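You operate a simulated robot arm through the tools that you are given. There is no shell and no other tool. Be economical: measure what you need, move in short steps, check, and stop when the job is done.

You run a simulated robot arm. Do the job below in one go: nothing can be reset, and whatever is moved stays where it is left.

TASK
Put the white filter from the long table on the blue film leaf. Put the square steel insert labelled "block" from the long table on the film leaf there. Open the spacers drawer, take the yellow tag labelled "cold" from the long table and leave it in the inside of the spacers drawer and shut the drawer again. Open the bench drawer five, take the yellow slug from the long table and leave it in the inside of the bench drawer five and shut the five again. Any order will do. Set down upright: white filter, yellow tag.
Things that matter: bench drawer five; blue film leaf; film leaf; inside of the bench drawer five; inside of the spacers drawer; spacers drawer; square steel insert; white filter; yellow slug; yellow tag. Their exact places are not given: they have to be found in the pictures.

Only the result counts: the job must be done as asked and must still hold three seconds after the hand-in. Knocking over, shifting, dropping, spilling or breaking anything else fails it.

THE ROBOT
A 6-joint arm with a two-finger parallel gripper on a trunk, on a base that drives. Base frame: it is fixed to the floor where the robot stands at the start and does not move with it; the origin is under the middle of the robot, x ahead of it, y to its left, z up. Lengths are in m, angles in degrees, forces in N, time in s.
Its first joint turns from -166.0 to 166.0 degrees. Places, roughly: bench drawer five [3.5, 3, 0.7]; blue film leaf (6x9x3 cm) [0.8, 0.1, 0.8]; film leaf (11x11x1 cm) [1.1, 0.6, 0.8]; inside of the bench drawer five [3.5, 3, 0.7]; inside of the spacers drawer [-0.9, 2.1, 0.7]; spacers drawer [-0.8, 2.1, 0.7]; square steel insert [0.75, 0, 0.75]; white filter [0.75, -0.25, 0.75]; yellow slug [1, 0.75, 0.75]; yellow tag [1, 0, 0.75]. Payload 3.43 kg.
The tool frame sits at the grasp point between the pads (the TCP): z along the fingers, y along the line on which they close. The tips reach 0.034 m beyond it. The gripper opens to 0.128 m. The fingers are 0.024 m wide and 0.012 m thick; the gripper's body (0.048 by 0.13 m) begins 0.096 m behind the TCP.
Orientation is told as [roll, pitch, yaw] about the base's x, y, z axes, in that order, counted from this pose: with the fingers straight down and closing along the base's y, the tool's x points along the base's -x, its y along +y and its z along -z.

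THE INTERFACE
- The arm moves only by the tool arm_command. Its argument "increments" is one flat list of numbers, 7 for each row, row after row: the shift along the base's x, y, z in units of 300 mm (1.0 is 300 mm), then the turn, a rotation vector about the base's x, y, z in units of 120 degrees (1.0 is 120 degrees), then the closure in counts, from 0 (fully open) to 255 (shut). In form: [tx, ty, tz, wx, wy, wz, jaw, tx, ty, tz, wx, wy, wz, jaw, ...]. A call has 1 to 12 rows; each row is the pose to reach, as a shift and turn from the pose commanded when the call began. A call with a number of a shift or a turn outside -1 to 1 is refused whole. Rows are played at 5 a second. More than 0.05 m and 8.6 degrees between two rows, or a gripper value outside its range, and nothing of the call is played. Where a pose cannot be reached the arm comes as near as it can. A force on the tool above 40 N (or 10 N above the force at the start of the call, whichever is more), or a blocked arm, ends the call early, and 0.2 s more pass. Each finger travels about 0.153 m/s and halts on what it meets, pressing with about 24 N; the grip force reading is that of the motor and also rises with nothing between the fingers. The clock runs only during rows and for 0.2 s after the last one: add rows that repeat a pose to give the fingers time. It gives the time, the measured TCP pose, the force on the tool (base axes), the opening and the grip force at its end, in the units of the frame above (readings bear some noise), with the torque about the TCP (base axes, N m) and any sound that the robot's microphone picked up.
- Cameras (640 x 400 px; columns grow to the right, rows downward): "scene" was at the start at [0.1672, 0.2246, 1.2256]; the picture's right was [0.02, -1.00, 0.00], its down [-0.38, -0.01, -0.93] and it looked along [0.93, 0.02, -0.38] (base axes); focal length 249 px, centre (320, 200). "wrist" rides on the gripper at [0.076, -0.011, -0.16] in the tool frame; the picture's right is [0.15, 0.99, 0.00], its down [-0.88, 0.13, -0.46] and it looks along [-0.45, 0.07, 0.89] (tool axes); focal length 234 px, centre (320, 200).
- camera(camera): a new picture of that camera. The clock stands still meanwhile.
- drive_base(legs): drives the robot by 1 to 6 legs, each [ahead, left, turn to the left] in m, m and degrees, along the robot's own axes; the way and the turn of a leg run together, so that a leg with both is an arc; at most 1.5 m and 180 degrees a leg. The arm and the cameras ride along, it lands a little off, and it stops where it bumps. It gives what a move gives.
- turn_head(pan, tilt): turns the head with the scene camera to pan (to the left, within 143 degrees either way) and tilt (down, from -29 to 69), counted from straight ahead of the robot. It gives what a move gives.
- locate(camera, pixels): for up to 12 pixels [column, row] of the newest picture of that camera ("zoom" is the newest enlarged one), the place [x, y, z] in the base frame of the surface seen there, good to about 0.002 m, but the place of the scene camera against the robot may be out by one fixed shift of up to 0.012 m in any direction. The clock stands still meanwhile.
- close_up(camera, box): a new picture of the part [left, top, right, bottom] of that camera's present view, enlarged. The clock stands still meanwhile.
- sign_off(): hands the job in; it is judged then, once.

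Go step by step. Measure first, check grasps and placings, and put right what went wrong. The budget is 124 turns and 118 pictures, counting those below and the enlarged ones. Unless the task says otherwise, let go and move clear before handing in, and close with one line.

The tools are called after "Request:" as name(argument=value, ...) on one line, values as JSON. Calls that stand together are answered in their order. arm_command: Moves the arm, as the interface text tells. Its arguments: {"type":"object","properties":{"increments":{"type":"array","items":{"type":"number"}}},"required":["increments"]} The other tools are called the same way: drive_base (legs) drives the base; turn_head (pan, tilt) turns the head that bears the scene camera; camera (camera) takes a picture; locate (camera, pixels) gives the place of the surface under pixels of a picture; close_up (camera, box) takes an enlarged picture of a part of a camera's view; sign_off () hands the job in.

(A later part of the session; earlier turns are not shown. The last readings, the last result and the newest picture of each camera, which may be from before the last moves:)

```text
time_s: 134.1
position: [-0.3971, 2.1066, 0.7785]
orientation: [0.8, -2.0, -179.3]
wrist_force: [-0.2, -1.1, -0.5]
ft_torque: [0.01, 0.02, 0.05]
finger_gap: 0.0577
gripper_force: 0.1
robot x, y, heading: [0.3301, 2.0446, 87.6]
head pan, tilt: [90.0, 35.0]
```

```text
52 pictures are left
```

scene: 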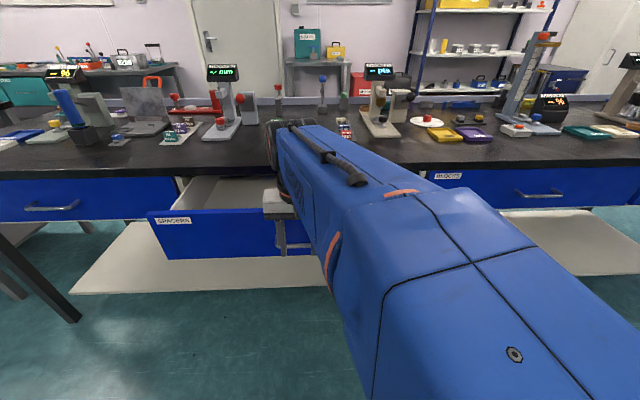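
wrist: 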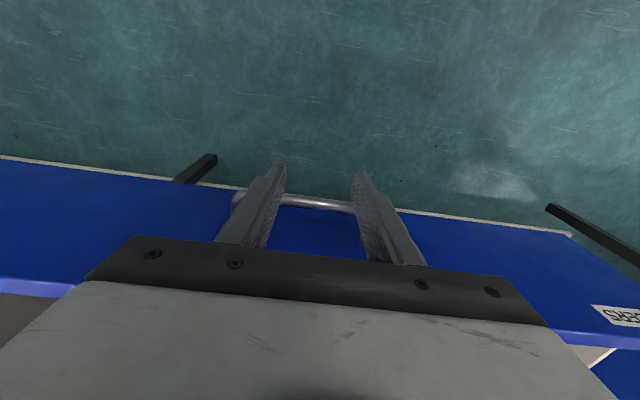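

The drawer is moving in. I lower a little more and push to near closed.

Request:
arm_command(increments=[-0.05, 0, -0.03, 0, 0.01, 0, 140, -0.15, 0, -0.03, 0, 0.017, 0, 140, -0.25, 0.01, -0.03, 0, 0.017, 0, 140, -0.35, 0.01, -0.03, 0, 0.017, 0, 140, -0.45, 0.02, -0.03, 0, 0.017, 0, 140, -0.55, 0.02, -0.03, 0, 0.017, 0, 140, -0.62, 0.02, -0.03, 0, 0.017, 0, 140, -0.66, 0.02, -0.03, 0, 0.017, 0, 140, -0.68, 0.02, -0.03, 0, 0.017, 0, 140])

Request:
camera(camera="wrist")

Request:
camera(camera="scene")

```text
time_s: 136.1
position: [-0.5714, 2.1192, 0.7564]
orientation: [0.8, -3.9, -179.4]
wrist_force: [0.8, 0.4, 0.3]
ft_torque: [0.01, -0.01, 0.01]
finger_gap: 0.0577
gripper_force: 0.0
out of reach, approached as far as the arm can: row 7, 8, 9
robot x, y, heading: [0.3245, 2.0434, 87.4]
head pan, tilt: [90.0, 35.0]
```

```text
51 pictures are left
```

wrist: 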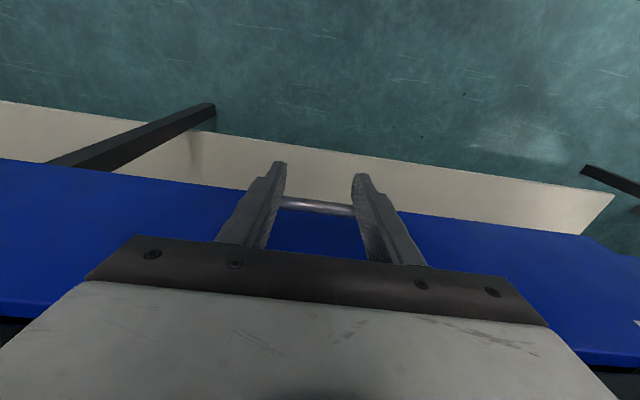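

```text
50 pictures are left
```

scene: 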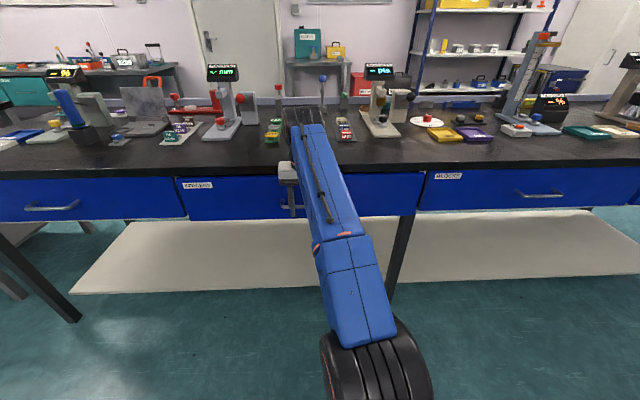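

The arm is at its reach limit with about 28 mm left. I pull the hand back, drive the base 0.09 m closer, then push the rest with the arm.

Request:
arm_command(increments=[0.13, 0, 0.02, 0, 0.015, 0, 140, 0.267, 0, 0.03, 0, 0.03, 0, 140, 0.3, 0, 0.03, 0, 0.03, 0, 140])

Request:
drive_base(legs=[[0, 0.09, 0]])

```text
time_s: 136.9
position: [-0.48, 2.1179, 0.7665]
orientation: [0.7, -7.4, -179.4]
wrist_force: [-1.1, 0.5, 0.2]
ft_torque: [-0.02, -0.03, 0.01]
finger_gap: 0.0577
gripper_force: 0.0
robot x, y, heading: [0.3235, 2.0473, 87.7]
head pan, tilt: [90.0, 35.0]
```

```text
time_s: 138.0
position: [-0.5698, 2.1216, 0.7655]
orientation: [0.7, -7.5, -179.4]
wrist_force: [-0.4, 0.0, 0.0]
ft_torque: [-0.02, 0.02, -0.03]
finger_gap: 0.0577
gripper_force: 0.1
robot x, y, heading: [0.2395, 2.0523, 87.7]
head pan, tilt: [90.0, 35.0]
```

I push the final stretch with the arm.

Request:
arm_command(increments=[-0.03, 0, 0, 0, 0, 0, 140, -0.06, 0, 0, 0, 0, 0, 140, -0.085, 0, 0, 0, 0, 0, 140, -0.105, 0, 0, 0, 0, 0, 140, -0.12, 0, 0, 0, 0, 0, 140, -0.13, 0, 0, 0, 0, 0, 140])

Request:
camera(camera="wrist")

Request:
camera(camera="scene")

```text
time_s: 139.0
position: [-0.5952, 2.1214, 0.7644]
orientation: [0.7, -6.9, -179.4]
wrist_force: [8.2, 1.6, 1.9]
ft_torque: [-0.05, -0.12, 0.09]
finger_gap: 0.0575
gripper_force: 0.0
robot x, y, heading: [0.2393, 2.049, 87.7]
head pan, tilt: [90.0, 35.0]
stopped in row 4: the force on the tool passed its limit (the readings are from after the stop); the commanded pose is now the measured one
```

```text
49 pictures are left
```

wrist: 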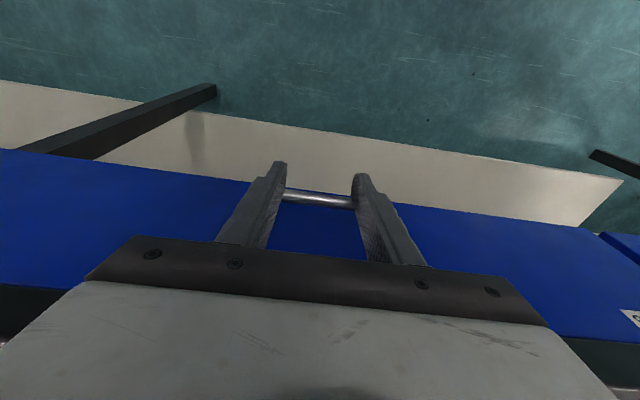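

```text
48 pictures are left
```

scene: 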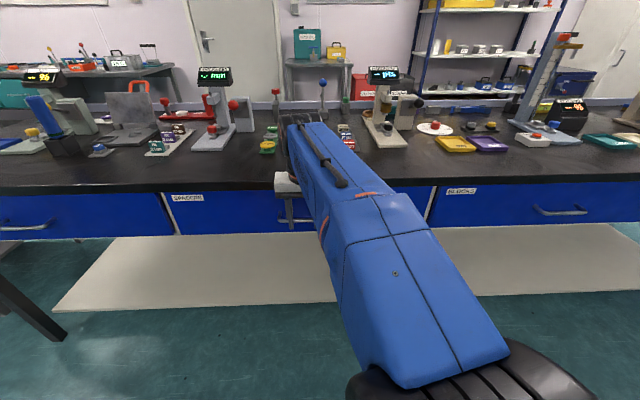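

The force rose, so the drawer is likely shut. I compare its face with its neighbours'.

Request:
locate(camera="scene", pixels=[[190, 215], [240, 215], [420, 200], [445, 210], [150, 215], [120, 210]])

Request:
arm_command(increments=[0.1, 0, 0, 0, -0.02, 0, 140, 0.2, 0, 0.1, 0, -0.04, 0, 140, 0.25, 0, 0.25, 0, -0.058, 0, 140, 0.25, 0.1, 0.35, 0, -0.058, 0, 140, 0.25, 0.25, 0.4, 0, -0.058, 0, 140, 0.3, 0.4, 0.45, 0, -0.058, 0, 140, 0.38, 0.53, 0.5, 0, -0.058, 0, 140, 0.46, 0.66, 0.55, 0, -0.058, 0, 140, 0.54, 0.79, 0.6, 0, -0.058, 0, 140, 0.62, 0.9, 0.66, 0, -0.058, 0, 140, 0.7, 1.0, 0.75, 0, -0.058, 0, 140])

Request:
camera(camera="scene")

```text
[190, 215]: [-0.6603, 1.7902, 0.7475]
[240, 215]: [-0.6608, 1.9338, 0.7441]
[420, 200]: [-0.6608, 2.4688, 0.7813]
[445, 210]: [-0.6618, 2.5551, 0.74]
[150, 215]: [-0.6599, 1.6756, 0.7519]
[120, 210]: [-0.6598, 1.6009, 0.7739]
```

```text
time_s: 141.4
position: [-0.3868, 2.4215, 0.9896]
orientation: [0.7, 0.1, -179.3]
wrist_force: [0.3, -0.7, 0.6]
ft_torque: [0.0, -0.06, 0.02]
finger_gap: 0.0579
gripper_force: 0.1
robot x, y, heading: [0.241, 2.0509, 87.6]
head pan, tilt: [90.0, 35.0]
```

```text
47 pictures are left
```

scene: 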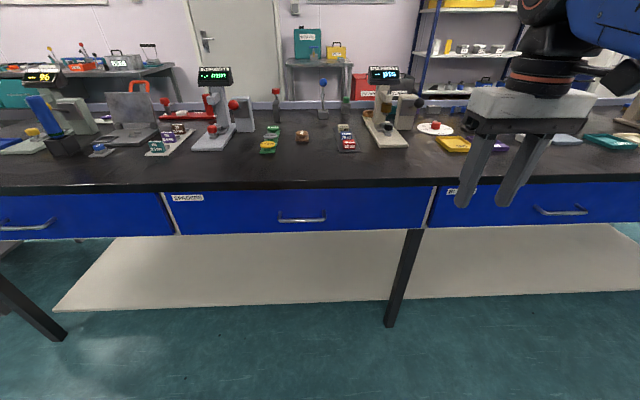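

The spacers drawer is flush with its neighbours. I bring the arm to a travel pose and look toward drawer five at (3.5, 3).

Request:
arm_command(increments=[0.09, 0.03, 0.04, 0, 0, -0.068, 140, 0.18, 0.06, 0.08, 0, 0, -0.136, 140, 0.27, 0.09, 0.12, 0, 0, -0.204, 140, 0.36, 0.12, 0.16, 0, 0, -0.272, 140, 0.45, 0.15, 0.2, 0, 0, -0.34, 140, 0.54, 0.18, 0.24, 0, 0, -0.408, 140, 0.63, 0.21, 0.28, 0, 0, -0.477, 140, 0.72, 0.25, 0.32, 0, 0, -0.545, 140, 0.81, 0.3, 0.36, 0, 0, -0.613, 140, 0.9, 0.35, 0.42, 0, 0, -0.681, 140, 1.0, 0.4, 0.5, 0, 0, -0.75, 140])

Request:
arm_command(increments=[0.13, 0, 0, 0, 0, 0, 0, 0.26, 0, 0, 0, 0, 0, 0, 0.39, 0.02, 0, 0, 0, 0, 0, 0.52, 0.05, 0, 0, 0, 0, 0, 0.65, 0.08, 0, 0, 0, 0, 0, 0.78, 0.1, 0, 0, 0, 0, 0, 0.9, 0.12, 0, 0, 0, 0, 0])

Request:
turn_head(pan=-72, tilt=10)

Request:
camera(camera="scene")

```text
time_s: 143.8
position: [-0.0848, 2.541, 1.1389]
orientation: [0.7, -0.1, 90.4]
wrist_force: [-0.5, 0.0, -1.0]
ft_torque: [-0.04, -0.06, -0.01]
finger_gap: 0.0579
gripper_force: 0.0
robot x, y, heading: [0.2347, 2.053, 87.7]
head pan, tilt: [90.0, 35.0]
```

```text
time_s: 145.4
position: [0.1844, 2.577, 1.1388]
orientation: [0.7, 0.0, 90.7]
wrist_force: [-0.1, -0.5, -0.6]
ft_torque: [-0.01, 0.02, 0.0]
finger_gap: 0.1282
gripper_force: 0.0
robot x, y, heading: [0.2403, 2.0478, 87.7]
head pan, tilt: [90.0, 35.0]
```

```text
time_s: 147.9
position: [0.1835, 2.5765, 1.1402]
orientation: [0.7, 0.0, 90.5]
wrist_force: [0.4, -0.2, 0.6]
ft_torque: [0.0, 0.06, 0.0]
finger_gap: 0.1277
gripper_force: 0.2
robot x, y, heading: [0.2399, 2.0516, 87.5]
head pan, tilt: [-72.0, 10.0]
```

```text
46 pictures are left
```

scene: 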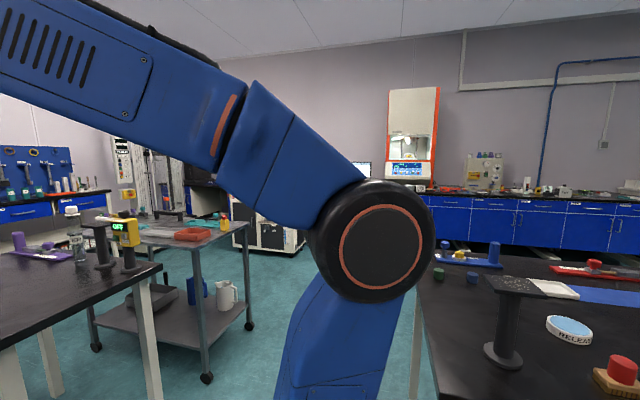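

The arm blocks the view. I drive forward 0.4 m, turn to heading 0 and look.

Request:
drive_base(legs=[[0.4, 0.1, 0], [0, 0, -87.5]])

Request:
turn_head(pan=25, tilt=22)

Request:
camera(camera="scene")

```text
time_s: 154.2
position: [0.6811, 2.533, 1.1397]
orientation: [0.9, 0.0, 3.0]
wrist_force: [0.9, 1.2, 0.1]
ft_torque: [0.01, -0.02, 0.01]
finger_gap: 0.1279
gripper_force: 0.0
robot x, y, heading: [0.157, 2.4574, -0.2]
head pan, tilt: [-72.0, 10.0]
```

```text
time_s: 155.9
position: [0.6798, 2.533, 1.1399]
orientation: [0.8, 0.0, 2.9]
wrist_force: [0.1, -0.8, 0.5]
ft_torque: [0.0, -0.02, -0.03]
finger_gap: 0.1278
gripper_force: 0.0
robot x, y, heading: [0.1571, 2.4569, 0.0]
head pan, tilt: [25.0, 22.0]
```

```text
45 pictures are left
```

scene: 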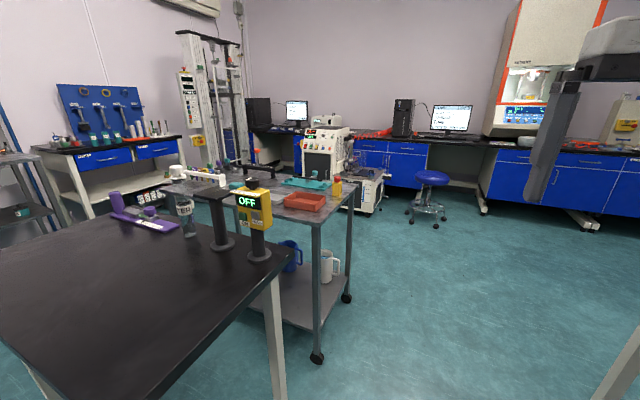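

I locate the bench drawers and obstacles (stool, cart, table corners).

Request:
locate(camera="scene", pixels=[[372, 145], [408, 150], [515, 157], [600, 162], [318, 357], [280, 390], [425, 225], [445, 215], [367, 210], [625, 395], [335, 212], [490, 212]])

Request:
close_up(camera="scene", box=[340, 110, 640, 240])

```text
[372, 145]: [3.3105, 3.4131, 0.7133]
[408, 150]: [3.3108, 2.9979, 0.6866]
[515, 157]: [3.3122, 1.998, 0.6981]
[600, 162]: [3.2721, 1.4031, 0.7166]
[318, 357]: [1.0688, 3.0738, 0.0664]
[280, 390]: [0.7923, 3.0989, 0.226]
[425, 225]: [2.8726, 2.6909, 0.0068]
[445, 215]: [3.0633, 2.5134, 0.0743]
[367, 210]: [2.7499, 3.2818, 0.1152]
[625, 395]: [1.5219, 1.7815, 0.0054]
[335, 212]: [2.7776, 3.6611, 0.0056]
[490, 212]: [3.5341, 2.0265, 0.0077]
```

```text
2.13 times, centred on (490, 175) of scene
```

zoom: 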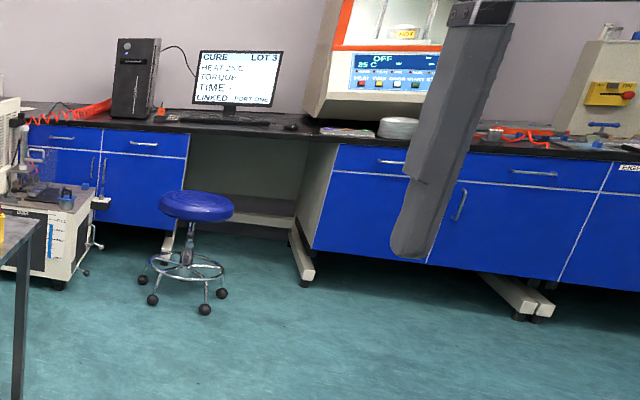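

Drawer five should be the one at (3.31, 3.0), with the stool at about (2.95, 2.6) and a wheeled machine at y>3.28. I drive up the clear lane to x≈2.0 and look closely.

Request:
drive_base(legs=[[1.5, 0.03, 0], [0.35, 0, 0]])

Request:
turn_head(pan=22, tilt=25)

Request:
camera(camera="scene")

```text
refused: leg 1 is longer than a leg can be; nothing moved
```

```text
time_s: 156.5
position: [0.6804, 2.5338, 1.1394]
orientation: [0.7, -0.1, 2.9]
wrist_force: [-0.7, 0.4, 0.2]
ft_torque: [-0.04, 0.0, 0.01]
finger_gap: 0.1277
gripper_force: 0.0
robot x, y, heading: [0.1593, 2.4534, -0.2]
head pan, tilt: [22.0, 25.0]
```

```text
43 pictures are left
```

scene: 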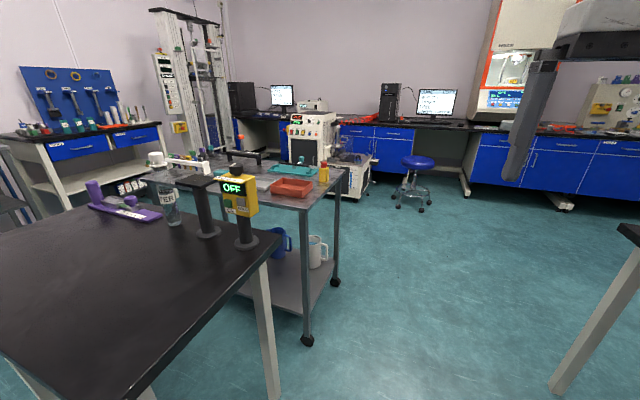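

Request:
drive_base(legs=[[1.2, 0.03, 0], [0.65, 0, 0]])

Request:
camera(camera="scene")

```text
time_s: 165.8
position: [2.5251, 2.551, 1.1394]
orientation: [0.8, 0.1, 2.7]
wrist_force: [0.5, -1.0, -0.8]
ft_torque: [0.04, -0.02, 0.02]
finger_gap: 0.1282
gripper_force: 0.0
robot x, y, heading: [2.0043, 2.4769, -0.4]
head pan, tilt: [22.0, 25.0]
```

```text
42 pictures are left
```

scene: 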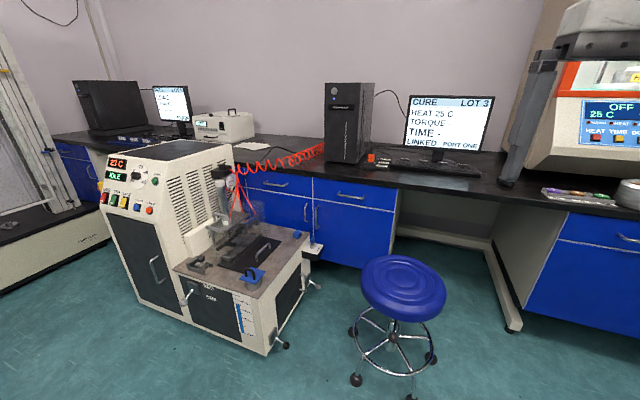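

Two drawers are near: (280,183) and (352,192). I zoom for labels and locate geometry.

Request:
locate(camera="scene", pixels=[[315, 180], [395, 190], [352, 205], [352, 197], [400, 262], [360, 285], [445, 290], [315, 245], [355, 378], [318, 285], [268, 350], [352, 180]])

Request:
close_up(camera="scene", box=[240, 150, 420, 280])

```text
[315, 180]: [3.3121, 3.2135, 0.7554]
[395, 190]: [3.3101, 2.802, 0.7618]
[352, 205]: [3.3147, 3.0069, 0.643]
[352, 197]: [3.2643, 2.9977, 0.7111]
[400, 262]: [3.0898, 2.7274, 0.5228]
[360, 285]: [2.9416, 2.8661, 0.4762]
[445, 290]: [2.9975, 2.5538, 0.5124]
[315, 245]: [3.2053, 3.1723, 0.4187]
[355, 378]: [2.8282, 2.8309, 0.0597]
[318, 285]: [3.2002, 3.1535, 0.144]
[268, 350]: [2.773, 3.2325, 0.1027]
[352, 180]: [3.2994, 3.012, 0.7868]
```

```text
3.08 times, centred on (330, 215) of scene
```

zoom: 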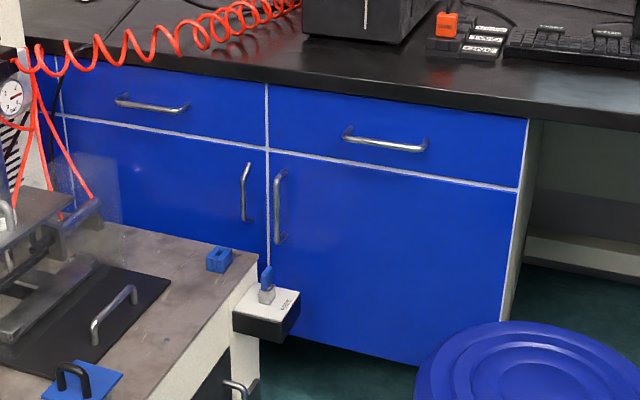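

Drawer five spans y 2.80–3.21, with its front at 3.31 and handle near (3.264, 3.0, 0.70). I turn to heading 90 and park beside it, clear of the stool and machine.

Request:
drive_base(legs=[[0, 0, 90.4], [0.38, -0.2, 0], [0, -0.2, 0]])

Request:
turn_head(pan=-88, tilt=35)

Request:
camera(camera="scene")

```text
time_s: 173.4
position: [2.3183, 3.383, 1.1387]
orientation: [0.8, 0.0, 93.3]
wrist_force: [-0.5, -0.1, -0.5]
ft_torque: [-0.01, 0.01, 0.01]
finger_gap: 0.1279
gripper_force: 0.1
robot x, y, heading: [2.3997, 2.8621, 90.1]
head pan, tilt: [22.0, 25.0]
```

```text
time_s: 175.3
position: [2.3181, 3.3826, 1.1396]
orientation: [0.8, 0.0, 93.4]
wrist_force: [0.7, -0.1, -0.2]
ft_torque: [-0.02, 0.0, 0.0]
finger_gap: 0.1279
gripper_force: 0.1
robot x, y, heading: [2.3964, 2.8549, 90.3]
head pan, tilt: [-88.0, 35.0]
```

```text
40 pictures are left
```

scene: 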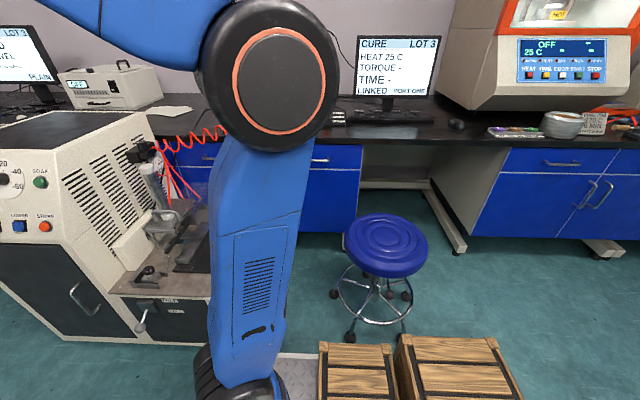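

I check the machine's height before swinging the arm past it.

Request:
locate(camera="scene", pixels=[[80, 115], [130, 130], [20, 160], [150, 160], [160, 230], [320, 160], [185, 240]])

```text
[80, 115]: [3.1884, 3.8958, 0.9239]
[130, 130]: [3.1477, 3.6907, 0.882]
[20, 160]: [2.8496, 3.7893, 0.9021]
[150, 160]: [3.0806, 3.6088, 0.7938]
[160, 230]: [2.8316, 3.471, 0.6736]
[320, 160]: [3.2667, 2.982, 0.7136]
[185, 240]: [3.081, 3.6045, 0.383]
```

The machine is below 0.93 m. I swing the hand round toward drawer five in stages.

Request:
arm_command(increments=[0.125, -0.06, 0, 0, 0, -0.01, 120, 0.25, -0.12, 0, 0, 0, -0.02, 120, 0.375, -0.18, 0, 0, 0, -0.028, 120, 0.5, -0.25, 0, 0, 0, -0.028, 120, 0.625, -0.31, 0, 0, 0, -0.028, 120, 0.75, -0.37, 0, 0, 0, -0.028, 120, 0.875, -0.43, 0, 0, 0, -0.028, 120, 1, -0.5, 0, 0, 0, -0.028, 120])

Request:
arm_command(increments=[0.125, -0.08, -0.04, 0, 0, 0, 120, 0.25, -0.167, -0.08, 0, 0, 0, 120, 0.375, -0.25, -0.12, 0, 0, 0, 120, 0.5, -0.333, -0.16, 0, 0, 0, 120, 0.625, -0.417, -0.2, 0, 0, 0, 120, 0.75, -0.5, -0.23, 0, 0, 0, 120, 0.875, -0.583, -0.26, 0, 0, 0, 120, 1, -0.667, -0.3, 0, 0, 0, 120])

```text
time_s: 177.1
position: [2.6192, 3.2448, 1.1198]
orientation: [0.5, -0.1, 92.4]
wrist_force: [2.8, -1.7, 0.4]
ft_torque: [0.2, 0.34, 0.0]
finger_gap: 0.0677
gripper_force: 0.1
out of reach, approached as far as the arm can: row 3, 4, 5, 6, 7, 8
robot x, y, heading: [2.3978, 2.8597, 90.1]
head pan, tilt: [-88.0, 35.0]
```

```text
time_s: 178.9
position: [2.9259, 3.0375, 1.0299]
orientation: [0.6, 0.0, 90.0]
wrist_force: [-0.3, 1.1, 0.3]
ft_torque: [0.0, -0.05, 0.0]
finger_gap: 0.0679
gripper_force: 0.1
robot x, y, heading: [2.3974, 2.8604, 90.2]
head pan, tilt: [-88.0, 35.0]
```

Now I tilt 35° toward the drawer and come to the viewing point.

Request:
arm_command(increments=[0.09, -0.016, -0.09, 0, -0.036, 0, 130, 0.18, -0.03, -0.18, 0, -0.072, 0, 130, 0.27, -0.047, -0.26, 0, -0.11, 0, 130, 0.36, -0.063, -0.35, 0, -0.146, 0, 130, 0.45, -0.08, -0.44, 0, -0.182, 0, 130, 0.54, -0.095, -0.53, 0, -0.22, 0, 130, 0.63, -0.11, -0.62, 0, -0.256, 0, 130, 0.713, -0.125, -0.7, 0, -0.29, 0, 130, 0.713, -0.125, -0.7, 0, -0.29, 0, 130])

Request:
camera(camera="wrist")

```text
time_s: 180.9
position: [3.1389, 3.0007, 0.8197]
orientation: [-34.2, 0.0, 89.9]
wrist_force: [0.5, -0.1, 0.5]
ft_torque: [0.0, 0.01, 0.03]
finger_gap: 0.0628
gripper_force: 0.0
robot x, y, heading: [2.3971, 2.8597, 90.2]
head pan, tilt: [-88.0, 35.0]
```

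```text
39 pictures are left
```

wrist: 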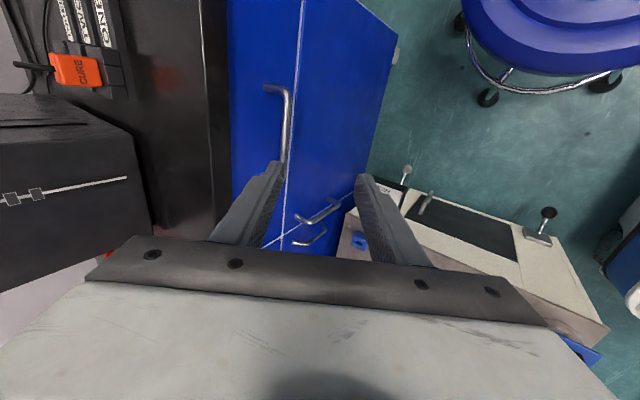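

The handle is at wrist (285,120), mostly behind the finger. I locate its visible points.

Request:
locate(camera="wrist", pixels=[[287, 110], [287, 130], [288, 150], [267, 88], [287, 93], [245, 130], [262, 130], [222, 130], [210, 130], [297, 60]])

Request:
close_up(camera="wrist", box=[200, 60, 380, 220])

```text
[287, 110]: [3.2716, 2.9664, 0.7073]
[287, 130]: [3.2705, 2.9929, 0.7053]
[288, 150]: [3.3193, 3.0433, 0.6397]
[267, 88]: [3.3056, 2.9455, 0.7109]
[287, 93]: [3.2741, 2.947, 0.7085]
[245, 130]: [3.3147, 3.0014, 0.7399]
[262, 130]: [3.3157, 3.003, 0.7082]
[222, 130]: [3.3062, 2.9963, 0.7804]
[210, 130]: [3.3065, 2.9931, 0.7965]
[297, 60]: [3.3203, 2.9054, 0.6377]
```

```text
2.50 times, centred on (290, 140) of wrist
```

zoom: 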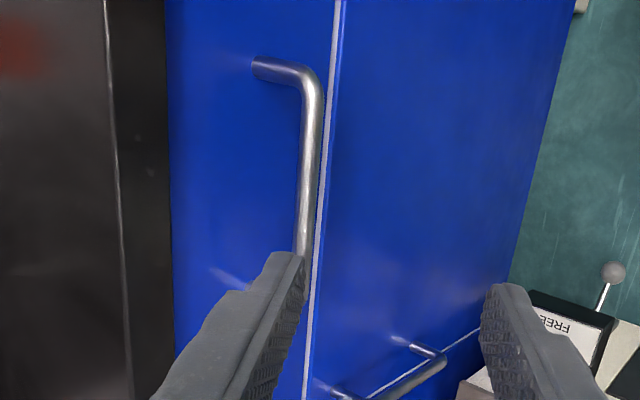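

The bar centre is about (3.276, 3.012, 0.704) and the face is at 3.315. I go to pre-grasp with a 30 mm opening.

Request:
arm_command(increments=[0.05, 0.02, 0, 0, -0.004, 0, 195, 0.12, 0.04, -0.04, 0, -0.006, 0, 195, 0.2, 0.04, -0.1, 0, -0.006, 0, 195, 0.297, 0.04, -0.173, 0, -0.006, 0, 195, 0.297, 0.04, -0.173, 0, -0.006, 0, 195])

Request:
camera(camera="wrist")

```text
time_s: 182.1
position: [3.2288, 3.0104, 0.7683]
orientation: [-34.9, -0.1, 89.9]
wrist_force: [-0.4, 0.0, 0.3]
ft_torque: [0.01, -0.02, 0.0]
finger_gap: 0.0302
gripper_force: 0.1
robot x, y, heading: [2.3992, 2.86, 90.1]
head pan, tilt: [-88.0, 35.0]
```

```text
37 pictures are left
```

wrist: 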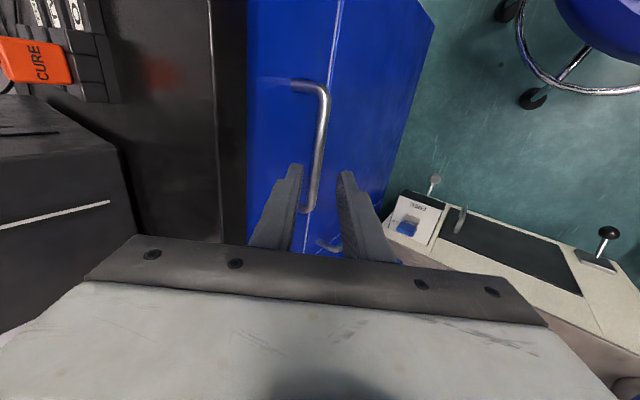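

I re-measure the bar from here.

Request:
locate(camera="wrist", pixels=[[323, 120], [319, 145], [315, 170], [310, 195], [327, 95], [306, 210]])

```text
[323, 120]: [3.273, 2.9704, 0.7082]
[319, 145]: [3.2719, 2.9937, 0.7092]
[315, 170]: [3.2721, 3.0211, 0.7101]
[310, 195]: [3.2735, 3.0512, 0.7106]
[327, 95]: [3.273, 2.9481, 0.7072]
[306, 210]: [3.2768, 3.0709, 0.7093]
```

The bar is consistent with the estimate. I advance 66 mm and close.

Request:
arm_command(increments=[0.04, 0, -0.06, 0, 0, 0, 195, 0.085, 0, -0.125, 0, 0, 0, 195, 0.127, 0, -0.181, 0, 0, 0, 195, 0.127, 0, -0.181, 0, 0, 0, 195, 0.127, 0, -0.181, 0, 0, 0, 255, 0.127, 0, -0.181, 0, 0, 0, 255, 0.127, 0, -0.181, 0, 0, 0, 255])

Request:
camera(camera="wrist")

```text
time_s: 183.7
position: [3.2684, 3.0134, 0.7148]
orientation: [-34.9, 0.0, 90.0]
wrist_force: [6.5, 5.3, 20.6]
ft_torque: [-0.84, -0.2, 0.62]
finger_gap: 0.0116
gripper_force: 45.4
robot x, y, heading: [2.3988, 2.8616, 90.4]
head pan, tilt: [-88.0, 35.0]
```

```text
36 pictures are left
```

wrist: 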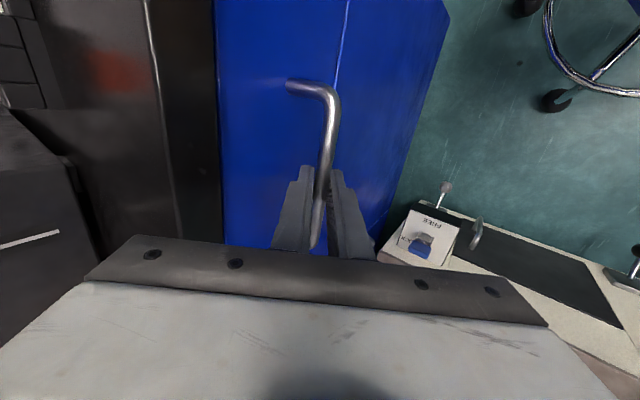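

Gripped. I pull the drawer -x by 0.27 m.

Request:
arm_command(increments=[-0.003, 0, 0.007, 0, 0, 0, 255, -0.04, 0, 0.007, 0, 0, 0, 255, -0.1, 0, 0.007, 0, 0, 0, 255, -0.18, 0, 0.007, 0, 0, 0, 255, -0.27, 0, 0.007, 0, 0, 0, 255, -0.36, 0, 0.007, 0, 0, 0, 255, -0.45, 0, 0.007, 0, 0, 0, 255, -0.54, 0, 0.007, 0, 0, 0, 255, -0.63, 0, 0.005, 0, 0, 0, 255, -0.72, 0, 0.003, 0, 0, 0, 255, -0.81, 0, 0.001, 0, 0, 0, 255, -0.88, 0, 0, 0, 0, 0, 255])

Request:
camera(camera="wrist")

```text
time_s: 186.3
position: [3.0018, 3.0131, 0.7152]
orientation: [-35.0, 0.0, 90.0]
wrist_force: [0.4, 13.9, 33.3]
ft_torque: [-0.55, -0.29, 0.77]
finger_gap: 0.0115
gripper_force: 44.7
robot x, y, heading: [2.4005, 2.8546, 90.2]
head pan, tilt: [-88.0, 35.0]
```

```text
35 pictures are left
```

wrist: 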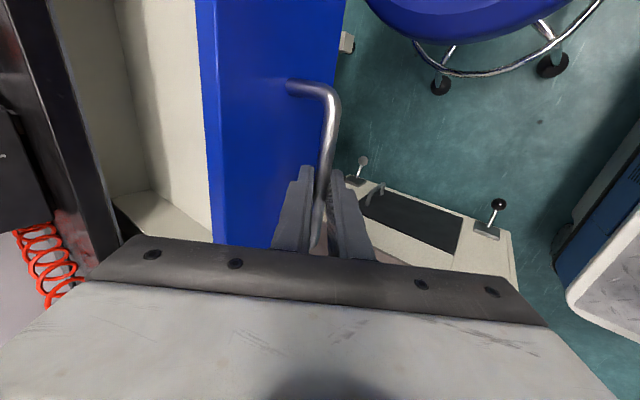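

The drawer is open by 0.267 m. I release and back out along the fingers, then level the tool while rising.

Request:
arm_command(increments=[0, 0, 0.01, 0, 0, 0, 255, 0, 0, 0.01, 0, 0, 0, 195, 0, 0, 0.01, 0, 0, 0, 195, -0.025, 0, 0.045, 0, 0, 0, 195, -0.075, 0, 0.115, 0, 0, 0, 195, -0.125, 0, 0.185, 0, 0, 0, 195, -0.125, 0.04, 0.22, 0, 0.06, 0, 195, -0.125, 0.08, 0.26, 0, 0.12, 0, 195, -0.125, 0.13, 0.32, 0, 0.18, 0, 195, -0.125, 0.18, 0.4, 0, 0.24, 0, 195, -0.125, 0.25, 0.5, 0, 0.291, 0, 195, -0.125, 0.3, 0.6, 0, 0.291, 0, 195])

Request:
camera(camera="wrist")

```text
time_s: 188.9
position: [2.9639, 3.1017, 0.895]
orientation: [0.4, 0.0, 89.8]
wrist_force: [-0.1, 0.1, 0.0]
ft_torque: [-0.01, 0.01, -0.02]
finger_gap: 0.0301
gripper_force: 0.1
robot x, y, heading: [2.3988, 2.8592, 90.2]
head pan, tilt: [-88.0, 35.0]
```

```text
34 pictures are left
```

wrist: 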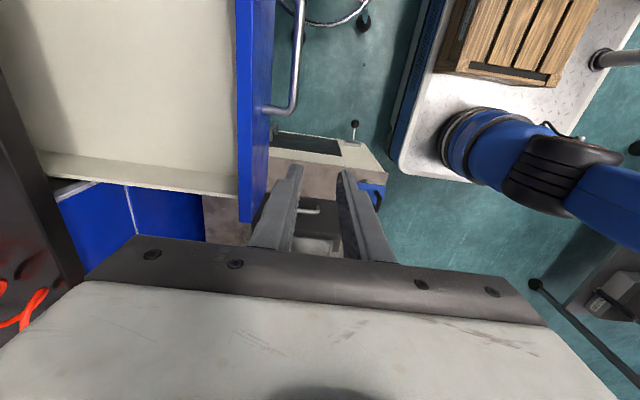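

The drawer is open and the hand is free. I measure the inside and continue to the travel pose.

Request:
locate(camera="wrist", pixels=[[150, 80], [60, 80], [200, 130], [236, 100], [240, 40], [100, 160], [20, 150], [285, 100], [10, 200]])

Request:
arm_command(increments=[-0.07, 0.05, 0.13, 0, 0, 0, 100, -0.14, 0.1, 0.26, 0, 0, 0, 0, -0.22, 0.17, 0.36, 0, 0, 0, 0, -0.32, 0.25, 0.46, 0, 0, 0, 0, -0.44, 0.33, 0.52, 0, 0, 0, 0, -0.56, 0.41, 0.58, 0, 0, 0, 0, -0.68, 0.49, 0.64, 0, 0, 0, 0, -0.8, 0.57, 0.7, 0, 0, 0, 0, -0.9, 0.65, 0.76, 0, 0, 0, 0, -1, 0.73, 0.8, 0, 0, 0, 0])

```text
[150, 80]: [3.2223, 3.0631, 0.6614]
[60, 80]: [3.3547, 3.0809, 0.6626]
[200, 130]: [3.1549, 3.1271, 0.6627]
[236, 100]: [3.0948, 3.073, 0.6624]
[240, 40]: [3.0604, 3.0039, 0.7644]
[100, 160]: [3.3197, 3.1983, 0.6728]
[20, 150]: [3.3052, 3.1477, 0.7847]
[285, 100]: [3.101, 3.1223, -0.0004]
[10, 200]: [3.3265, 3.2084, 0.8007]
```

```text
time_s: 191.1
position: [2.6637, 3.3219, 1.1339]
orientation: [0.3, 0.0, 89.9]
wrist_force: [-0.6, 0.2, -0.7]
ft_torque: [-0.02, 0.0, 0.04]
finger_gap: 0.1282
gripper_force: 0.2
robot x, y, heading: [2.3978, 2.8581, 90.4]
head pan, tilt: [-88.0, 35.0]
```

Drawer five's floor is at z 0.662, with an opening x 3.09–3.30. The slug can be reached from the far side of the long table, so I keep heading 90 and drive straight back to about (1.87, 0.8).

Request:
arm_command(increments=[-0.13, 0.04, 0, 0, 0, 0, 0, -0.26, 0.08, 0, 0, 0, 0, 0, -0.39, 0.12, 0, 0, 0, 0, 0, -0.52, 0.16, 0, 0, 0, 0, 0, -0.65, 0.2, 0, 0, 0, 0, 0, -0.78, 0.24, 0, 0, 0, 0, 0])

Request:
turn_head(pan=95, tilt=28)

Request:
drive_base(legs=[[-0.7, 0, 0], [-0.7, 0.5, 0], [-0.65, 0.03, 0]])

Request:
camera(camera="scene")

```text
time_s: 192.5
position: [2.4291, 3.394, 1.1341]
orientation: [0.1, 0.0, 89.9]
wrist_force: [-0.8, -0.4, 0.1]
ft_torque: [0.04, 0.03, -0.01]
finger_gap: 0.128
gripper_force: 0.0
robot x, y, heading: [2.4002, 2.8579, 90.3]
head pan, tilt: [-88.0, 35.0]
```

```text
time_s: 195.2
position: [2.4311, 3.3942, 1.1336]
orientation: [0.2, -0.1, 90.0]
wrist_force: [-0.3, 0.3, -0.3]
ft_torque: [0.0, 0.05, 0.01]
finger_gap: 0.1279
gripper_force: 0.0
robot x, y, heading: [2.4005, 2.8574, 90.4]
head pan, tilt: [95.0, 28.0]
```

```text
time_s: 206.4
position: [1.9108, 1.3525, 1.1345]
orientation: [0.2, 0.1, 89.8]
wrist_force: [0.4, -0.2, 0.1]
ft_torque: [-0.03, 0.02, -0.01]
finger_gap: 0.1281
gripper_force: 0.1
robot x, y, heading: [1.8783, 0.8142, 90.0]
head pan, tilt: [95.0, 28.0]
```

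```text
33 pictures are left
```

scene: 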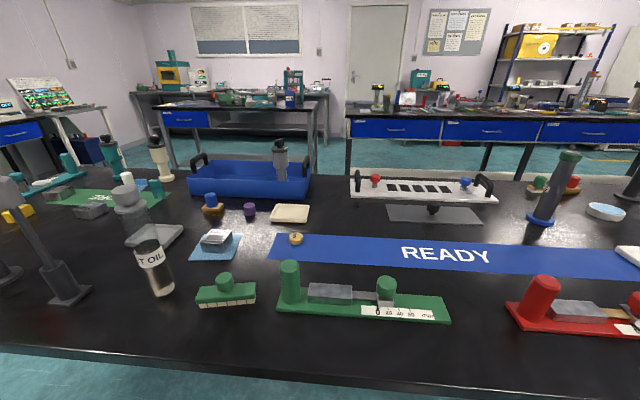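

The far side is clear; the filter and block stay in place, and the slug is at scene (296,238). I swing the arm over to it.

Request:
arm_command(increments=[-0.125, -0.08, 0, 0, 0, 0, 76, -0.25, -0.16, 0, 0, 0, 0, 76, -0.375, -0.25, 0, 0, 0, 0, 76, -0.5, -0.33, 0, 0, 0, 0, 76, -0.625, -0.42, 0, 0, 0, 0, 76, -0.75, -0.5, 0, 0, 0, 0, 76, -0.875, -0.58, 0, 0, 0, 0, 76, -1, -0.667, 0, 0, 0, 0, 76])

Request:
arm_command(increments=[-0.12, -0.1, 0, 0, 0, 0, 76, -0.24, -0.2, 0, 0, 0, 0, 76, -0.36, -0.3, 0, 0, 0, 0, 76, -0.48, -0.42, 0, 0, 0, 0, 76, -0.6, -0.53, 0, 0, 0, 0, 76, -0.72, -0.64, 0, 0, 0, 0, 76, -0.84, -0.74, 0, 0, 0, 0, 76, -0.92, -0.82, 0, 0, 0, 0, 76, -1, -0.9, 0, 0, 0, 0, 76])

Request:
arm_command(increments=[-0.15, -0.04, 0, 0, 0, 0, 76, -0.3, -0.09, 0, 0, 0, 0, 76, -0.45, -0.14, 0, 0, 0, 0, 76, -0.6, -0.18, 0, 0, 0, 0, 76, -0.75, -0.22, 0, 0, 0, 0, 76, -0.9, -0.26, 0, 0, 0, 0, 76, -0.92, -0.27, -0.05, 0, 0, 0, 76])

Request:
camera(camera="wrist")

```text
time_s: 208.2
position: [1.6112, 1.15, 1.1347]
orientation: [0.1, 0.0, 89.7]
wrist_force: [1.8, 0.4, -0.3]
ft_torque: [0.0, 0.09, 0.0]
finger_gap: 0.0896
gripper_force: 0.0
robot x, y, heading: [1.8785, 0.8143, 90.1]
head pan, tilt: [95.0, 28.0]
```

```text
refused: row 4 steps farther than a row can; nothing moved
```

```text
time_s: 209.8
position: [1.3349, 1.0703, 1.1187]
orientation: [0.1, 0.0, 89.8]
wrist_force: [-0.1, -0.5, 0.1]
ft_torque: [0.01, 0.03, -0.01]
finger_gap: 0.0902
gripper_force: 0.0
robot x, y, heading: [1.877, 0.816, 90.0]
head pan, tilt: [95.0, 28.0]
```

```text
32 pictures are left
```

wrist: 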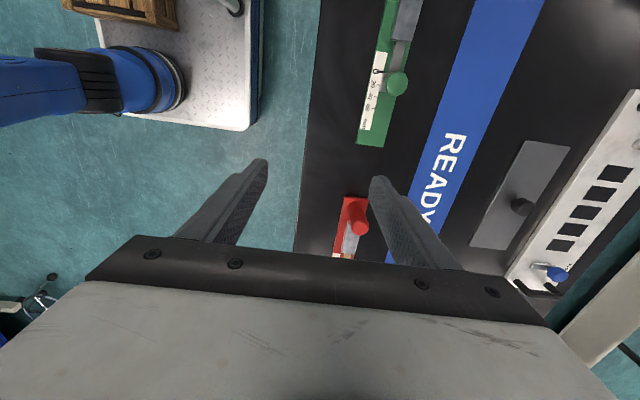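

One call was refused but the third still ran safely. The hand is at (1.335, 1.070); I go on to above the slug.

Request:
arm_command(increments=[-0.11, -0.1, 0, 0, 0, 0, 76, -0.22, -0.2, 0, 0, 0, 0, 76, -0.33, -0.3, 0, 0, 0, 0, 76, -0.44, -0.4, 0, 0, 0, 0, 76, -0.55, -0.5, 0, 0, 0, 0, 76, -0.66, -0.6, 0, 0, 0, 0, 76, -0.77, -0.7, 0, 0, 0, 0, 76, -0.88, -0.8, 0, 0, 0, 0, 76, -0.99, -0.9, 0, 0, 0, 0, 76])

Request:
close_up(camera="wrist", box=[240, 80, 420, 220])

```text
time_s: 211.8
position: [1.1659, 0.84, 1.0135]
orientation: [0.3, 0.0, 89.8]
wrist_force: [0.6, 0.8, -0.3]
ft_torque: [-0.02, 0.05, 0.04]
finger_gap: 0.0899
gripper_force: 0.1
out of reach, approached as far as the arm can: row 2, 3, 4, 5, 6, 7, 8, 9
robot x, y, heading: [1.8802, 0.8168, 90.0]
head pan, tilt: [95.0, 28.0]
```

```text
2.86 times, centred on (330, 150) of wrist
```

zoom: 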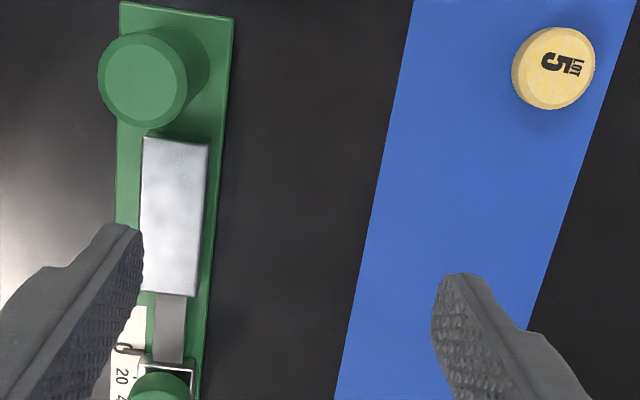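

The slug ("LOT 5") is at zoom (555,67). I locate it and the green handle height.

Request:
locate(camera="zoom", pixels=[[552, 65], [520, 65], [590, 65], [552, 35], [552, 98], [145, 80], [170, 220]])

```text
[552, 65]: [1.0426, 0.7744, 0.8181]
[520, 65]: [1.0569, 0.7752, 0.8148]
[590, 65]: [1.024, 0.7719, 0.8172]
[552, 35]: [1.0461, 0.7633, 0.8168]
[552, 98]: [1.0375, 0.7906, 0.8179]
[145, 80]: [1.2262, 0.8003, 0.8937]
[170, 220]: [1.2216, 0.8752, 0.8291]
```

The slug is centred at (1.039, 0.777), top 0.818. I move over it and descend.

Request:
arm_command(increments=[-0.14, -0.07, -0.04, 0, 0, 0, 76, -0.28, -0.14, -0.08, 0, 0, 0, 76, -0.423, -0.21, -0.12, 0, 0, 0, 76, -0.423, -0.21, -0.2, 0, 0, 0, 76, -0.423, -0.21, -0.33, 0, 0, 0, 76, -0.423, -0.21, -0.45, 0, 0, 0, 76, -0.423, -0.21, -0.54, 0, 0, 0, 76, -0.423, -0.21, -0.58, 0, 0, 0, 76, -0.423, -0.21, -0.58, 0, 0, 0, 76])

Request:
camera(camera="wrist")

```text
time_s: 213.8
position: [1.0487, 0.7822, 0.835]
orientation: [0.2, 0.0, 89.9]
wrist_force: [1.2, 0.8, 4.3]
ft_torque: [0.03, -0.28, 0.05]
finger_gap: 0.0902
gripper_force: 0.3
out of reach, approached as far as the arm can: row 1, 2, 3, 4, 5, 6, 7, 8, 9
robot x, y, heading: [1.8774, 0.8159, 90.0]
head pan, tilt: [95.0, 28.0]
```

```text
30 pictures are left
```

wrist: 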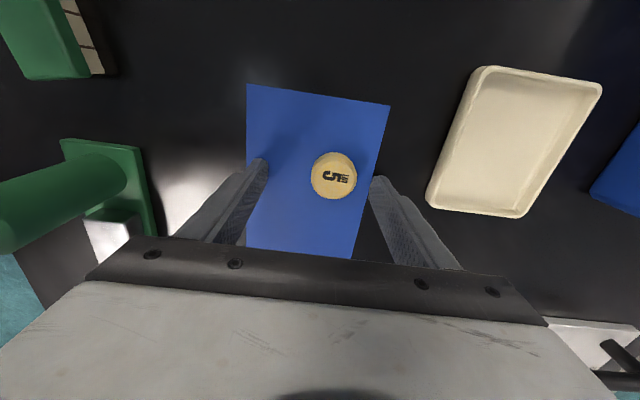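

The slug lies between the fingers, about 10 mm off centre. I lift 1 mm and close gently.

Request:
arm_command(increments=[0, -0.01, 0.004, 0, 0, 0, 110, 0, -0.01, 0.004, 0, 0, 0, 150, 0, -0.01, 0.004, 0, 0, 0, 180, 0, -0.01, 0.004, 0, 0, 0, 220, 0, -0.01, 0.004, 0, 0, 0, 230, 0, -0.01, 0.004, 0, 0, 0, 230])

Request:
camera(camera="wrist")

```text
time_s: 215.2
position: [1.0505, 0.7799, 0.8345]
orientation: [0.3, 0.0, 89.8]
wrist_force: [-0.4, -0.9, 0.7]
ft_torque: [-0.02, 0.01, 0.01]
finger_gap: 0.036
gripper_force: 24.1
robot x, y, heading: [1.877, 0.8158, 90.1]
head pan, tilt: [95.0, 28.0]
```

```text
29 pictures are left
```

wrist: 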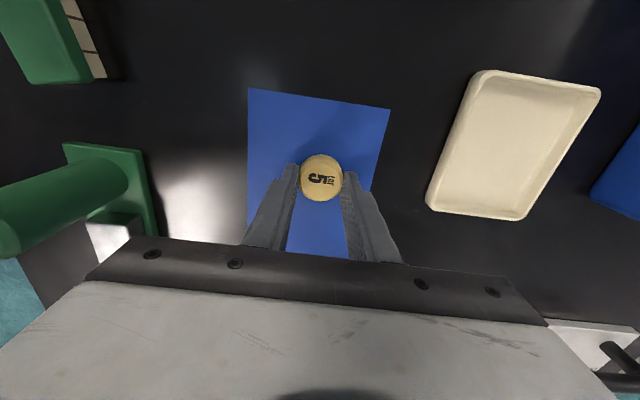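

Gripped (gap 0.036). I lift and retrace the path back out.

Request:
arm_command(increments=[0, 0, 0.06, 0, 0, 0, 230, 0, 0, 0.2, 0, 0, 0, 230, 0, 0, 0.35, 0, 0, 0, 230, 0.05, 0.02, 0.45, 0, 0, 0, 230, 0.15, 0.07, 0.5, 0, 0, 0, 230, 0.26, 0.12, 0.55, 0, 0, 0, 230, 0.38, 0.18, 0.6, 0, 0, 0, 230, 0.48, 0.28, 0.65, 0, 0, 0, 230, 0.58, 0.38, 0.7, 0, 0, 0, 230, 0.68, 0.48, 0.76, 0, 0, 0, 230, 0.78, 0.58, 0.82, 0, 0, 0, 230, 0.88, 0.68, 0.88, 0, 0, 0, 230])

Request:
camera(camera="wrist")

```text
time_s: 217.8
position: [1.313, 0.9833, 1.0967]
orientation: [0.1, -0.1, 89.8]
wrist_force: [-0.6, 0.1, -0.5]
ft_torque: [0.05, -0.06, -0.01]
finger_gap: 0.0358
gripper_force: 24.2
out of reach, approached as far as the arm can: row 1, 2, 3, 4, 5, 6, 7
robot x, y, heading: [1.8781, 0.8182, 90.2]
head pan, tilt: [95.0, 28.0]
```

```text
28 pictures are left
```

wrist: 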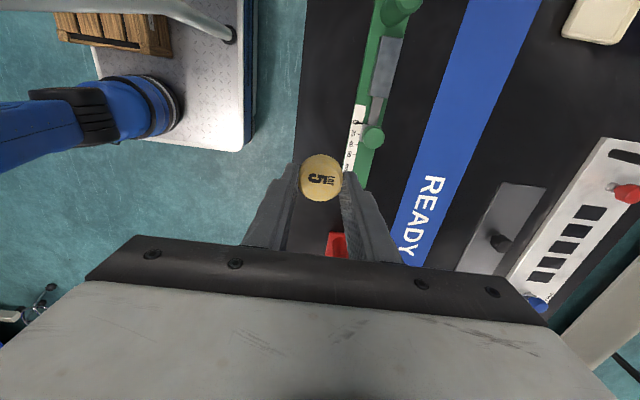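

The slug is held. I swing the arm to the front and drive back to drawer five.

Request:
arm_command(increments=[0.12, 0.07, 0.02, 0, 0, 0, 230, 0.24, 0.14, 0.04, 0, 0, 0, 230, 0.36, 0.21, 0.06, 0, 0, 0, 230, 0.48, 0.28, 0.08, 0, 0, 0, 230, 0.6, 0.35, 0.1, 0, 0, 0, 230, 0.72, 0.42, 0.12, 0, 0, 0, 230, 0.84, 0.49, 0.12, 0, 0, 0, 230, 0.98, 0.56, 0.12, 0, 0, 0, 230])

Request:
arm_command(increments=[0.12, 0.08, 0, 0, 0, 0, 230, 0.24, 0.16, 0, 0, 0, 0, 230, 0.36, 0.24, 0, 0, 0, 0, 230, 0.48, 0.32, 0, 0, 0, 0, 230, 0.6, 0.4, 0, 0, 0, 0, 230, 0.72, 0.48, 0, 0, 0, 0, 230, 0.84, 0.56, 0, 0, 0, 0, 230, 0.98, 0.64, 0, 0, 0, 0, 230])

Request:
turn_head(pan=-88, tilt=35)

Request:
drive_base(legs=[[0.65, 0, 0], [0.7, -0.5, 0], [0.69, -0.02, 0]])

Request:
camera(camera="scene")

```text
time_s: 219.6
position: [1.6083, 1.1526, 1.1331]
orientation: [0.0, 0.0, 89.8]
wrist_force: [-0.9, 0.3, -0.5]
ft_torque: [-0.07, -0.09, 0.01]
finger_gap: 0.0357
gripper_force: 24.2
robot x, y, heading: [1.88, 0.8144, 90.1]
head pan, tilt: [95.0, 28.0]
```

```text
time_s: 221.4
position: [1.9028, 1.3441, 1.1339]
orientation: [0.2, 0.0, 89.9]
wrist_force: [0.0, -0.5, -0.1]
ft_torque: [0.04, -0.01, 0.0]
finger_gap: 0.0356
gripper_force: 23.6
robot x, y, heading: [1.8788, 0.8191, 90.2]
head pan, tilt: [95.0, 28.0]
```

```text
time_s: 224.1
position: [1.9009, 1.3442, 1.1332]
orientation: [0.3, -0.1, 89.8]
wrist_force: [0.1, 0.1, 0.1]
ft_torque: [0.0, 0.0, -0.01]
finger_gap: 0.0357
gripper_force: 24.2
robot x, y, heading: [1.8776, 0.8148, 90.0]
head pan, tilt: [-88.0, 35.0]
```

```text
time_s: 235.3
position: [2.4182, 3.3932, 1.1339]
orientation: [0.2, 0.0, 89.8]
wrist_force: [-0.3, 0.2, -0.2]
ft_torque: [0.0, 0.0, -0.02]
finger_gap: 0.0359
gripper_force: 23.9
robot x, y, heading: [2.3933, 2.8641, 90.1]
head pan, tilt: [-88.0, 35.0]
```

```text
27 pictures are left
```

scene: 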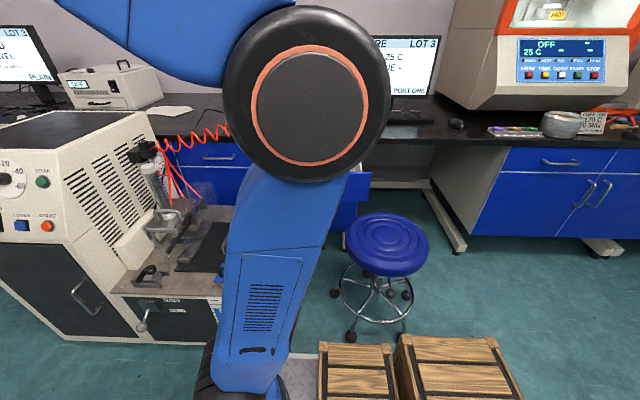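

The drawer is still open. I swing the slug round to it, retracing the earlier path.

Request:
arm_command(increments=[0.13, -0.04, 0, 0, 0, 0, 230, 0.26, -0.08, 0, 0, 0, 0, 230, 0.39, -0.12, 0, 0, 0, 0, 230, 0.52, -0.16, 0, 0, 0, 0, 230, 0.65, -0.2, 0, 0, 0, 0, 230, 0.783, -0.23, 0, 0, 0, 0, 230])

Request:
arm_command(increments=[0.12, -0.08, -0.03, 0, 0, 0, 230, 0.24, -0.16, -0.06, 0, 0, 0, 230, 0.36, -0.24, -0.1, 0, 0, 0, 230, 0.48, -0.32, -0.15, 0, 0, 0, 230, 0.6, -0.4, -0.2, 0, 0, 0, 230, 0.7, -0.47, -0.27, 0, 0, 0, 230, 0.8, -0.53, -0.35, 0, 0, 0, 230, 0.9, -0.6, -0.43, 0, 0, 0, 230, 1.0, -0.667, -0.5, 0, 0, 0, 230])

Request:
camera(camera="wrist")

```text
time_s: 236.7
position: [2.6515, 3.3223, 1.1344]
orientation: [0.1, 0.0, 89.8]
wrist_force: [0.0, 0.2, -0.5]
ft_torque: [0.04, -0.05, 0.01]
finger_gap: 0.0359
gripper_force: 24.1
robot x, y, heading: [2.3962, 2.8705, 90.2]
head pan, tilt: [-88.0, 35.0]
```

```text
time_s: 238.7
position: [2.9527, 3.124, 0.9855]
orientation: [0.1, 0.1, 89.8]
wrist_force: [-0.8, 0.3, 0.3]
ft_torque: [0.0, -0.05, 0.01]
finger_gap: 0.0354
gripper_force: 24.1
robot x, y, heading: [2.3899, 2.8633, 90.2]
head pan, tilt: [-88.0, 35.0]
```

```text
26 pictures are left
```

wrist: 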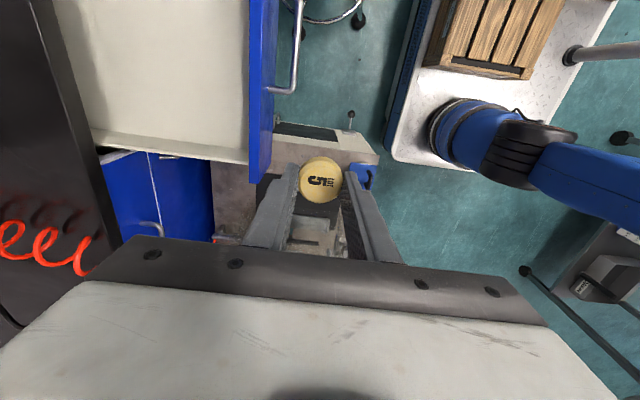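

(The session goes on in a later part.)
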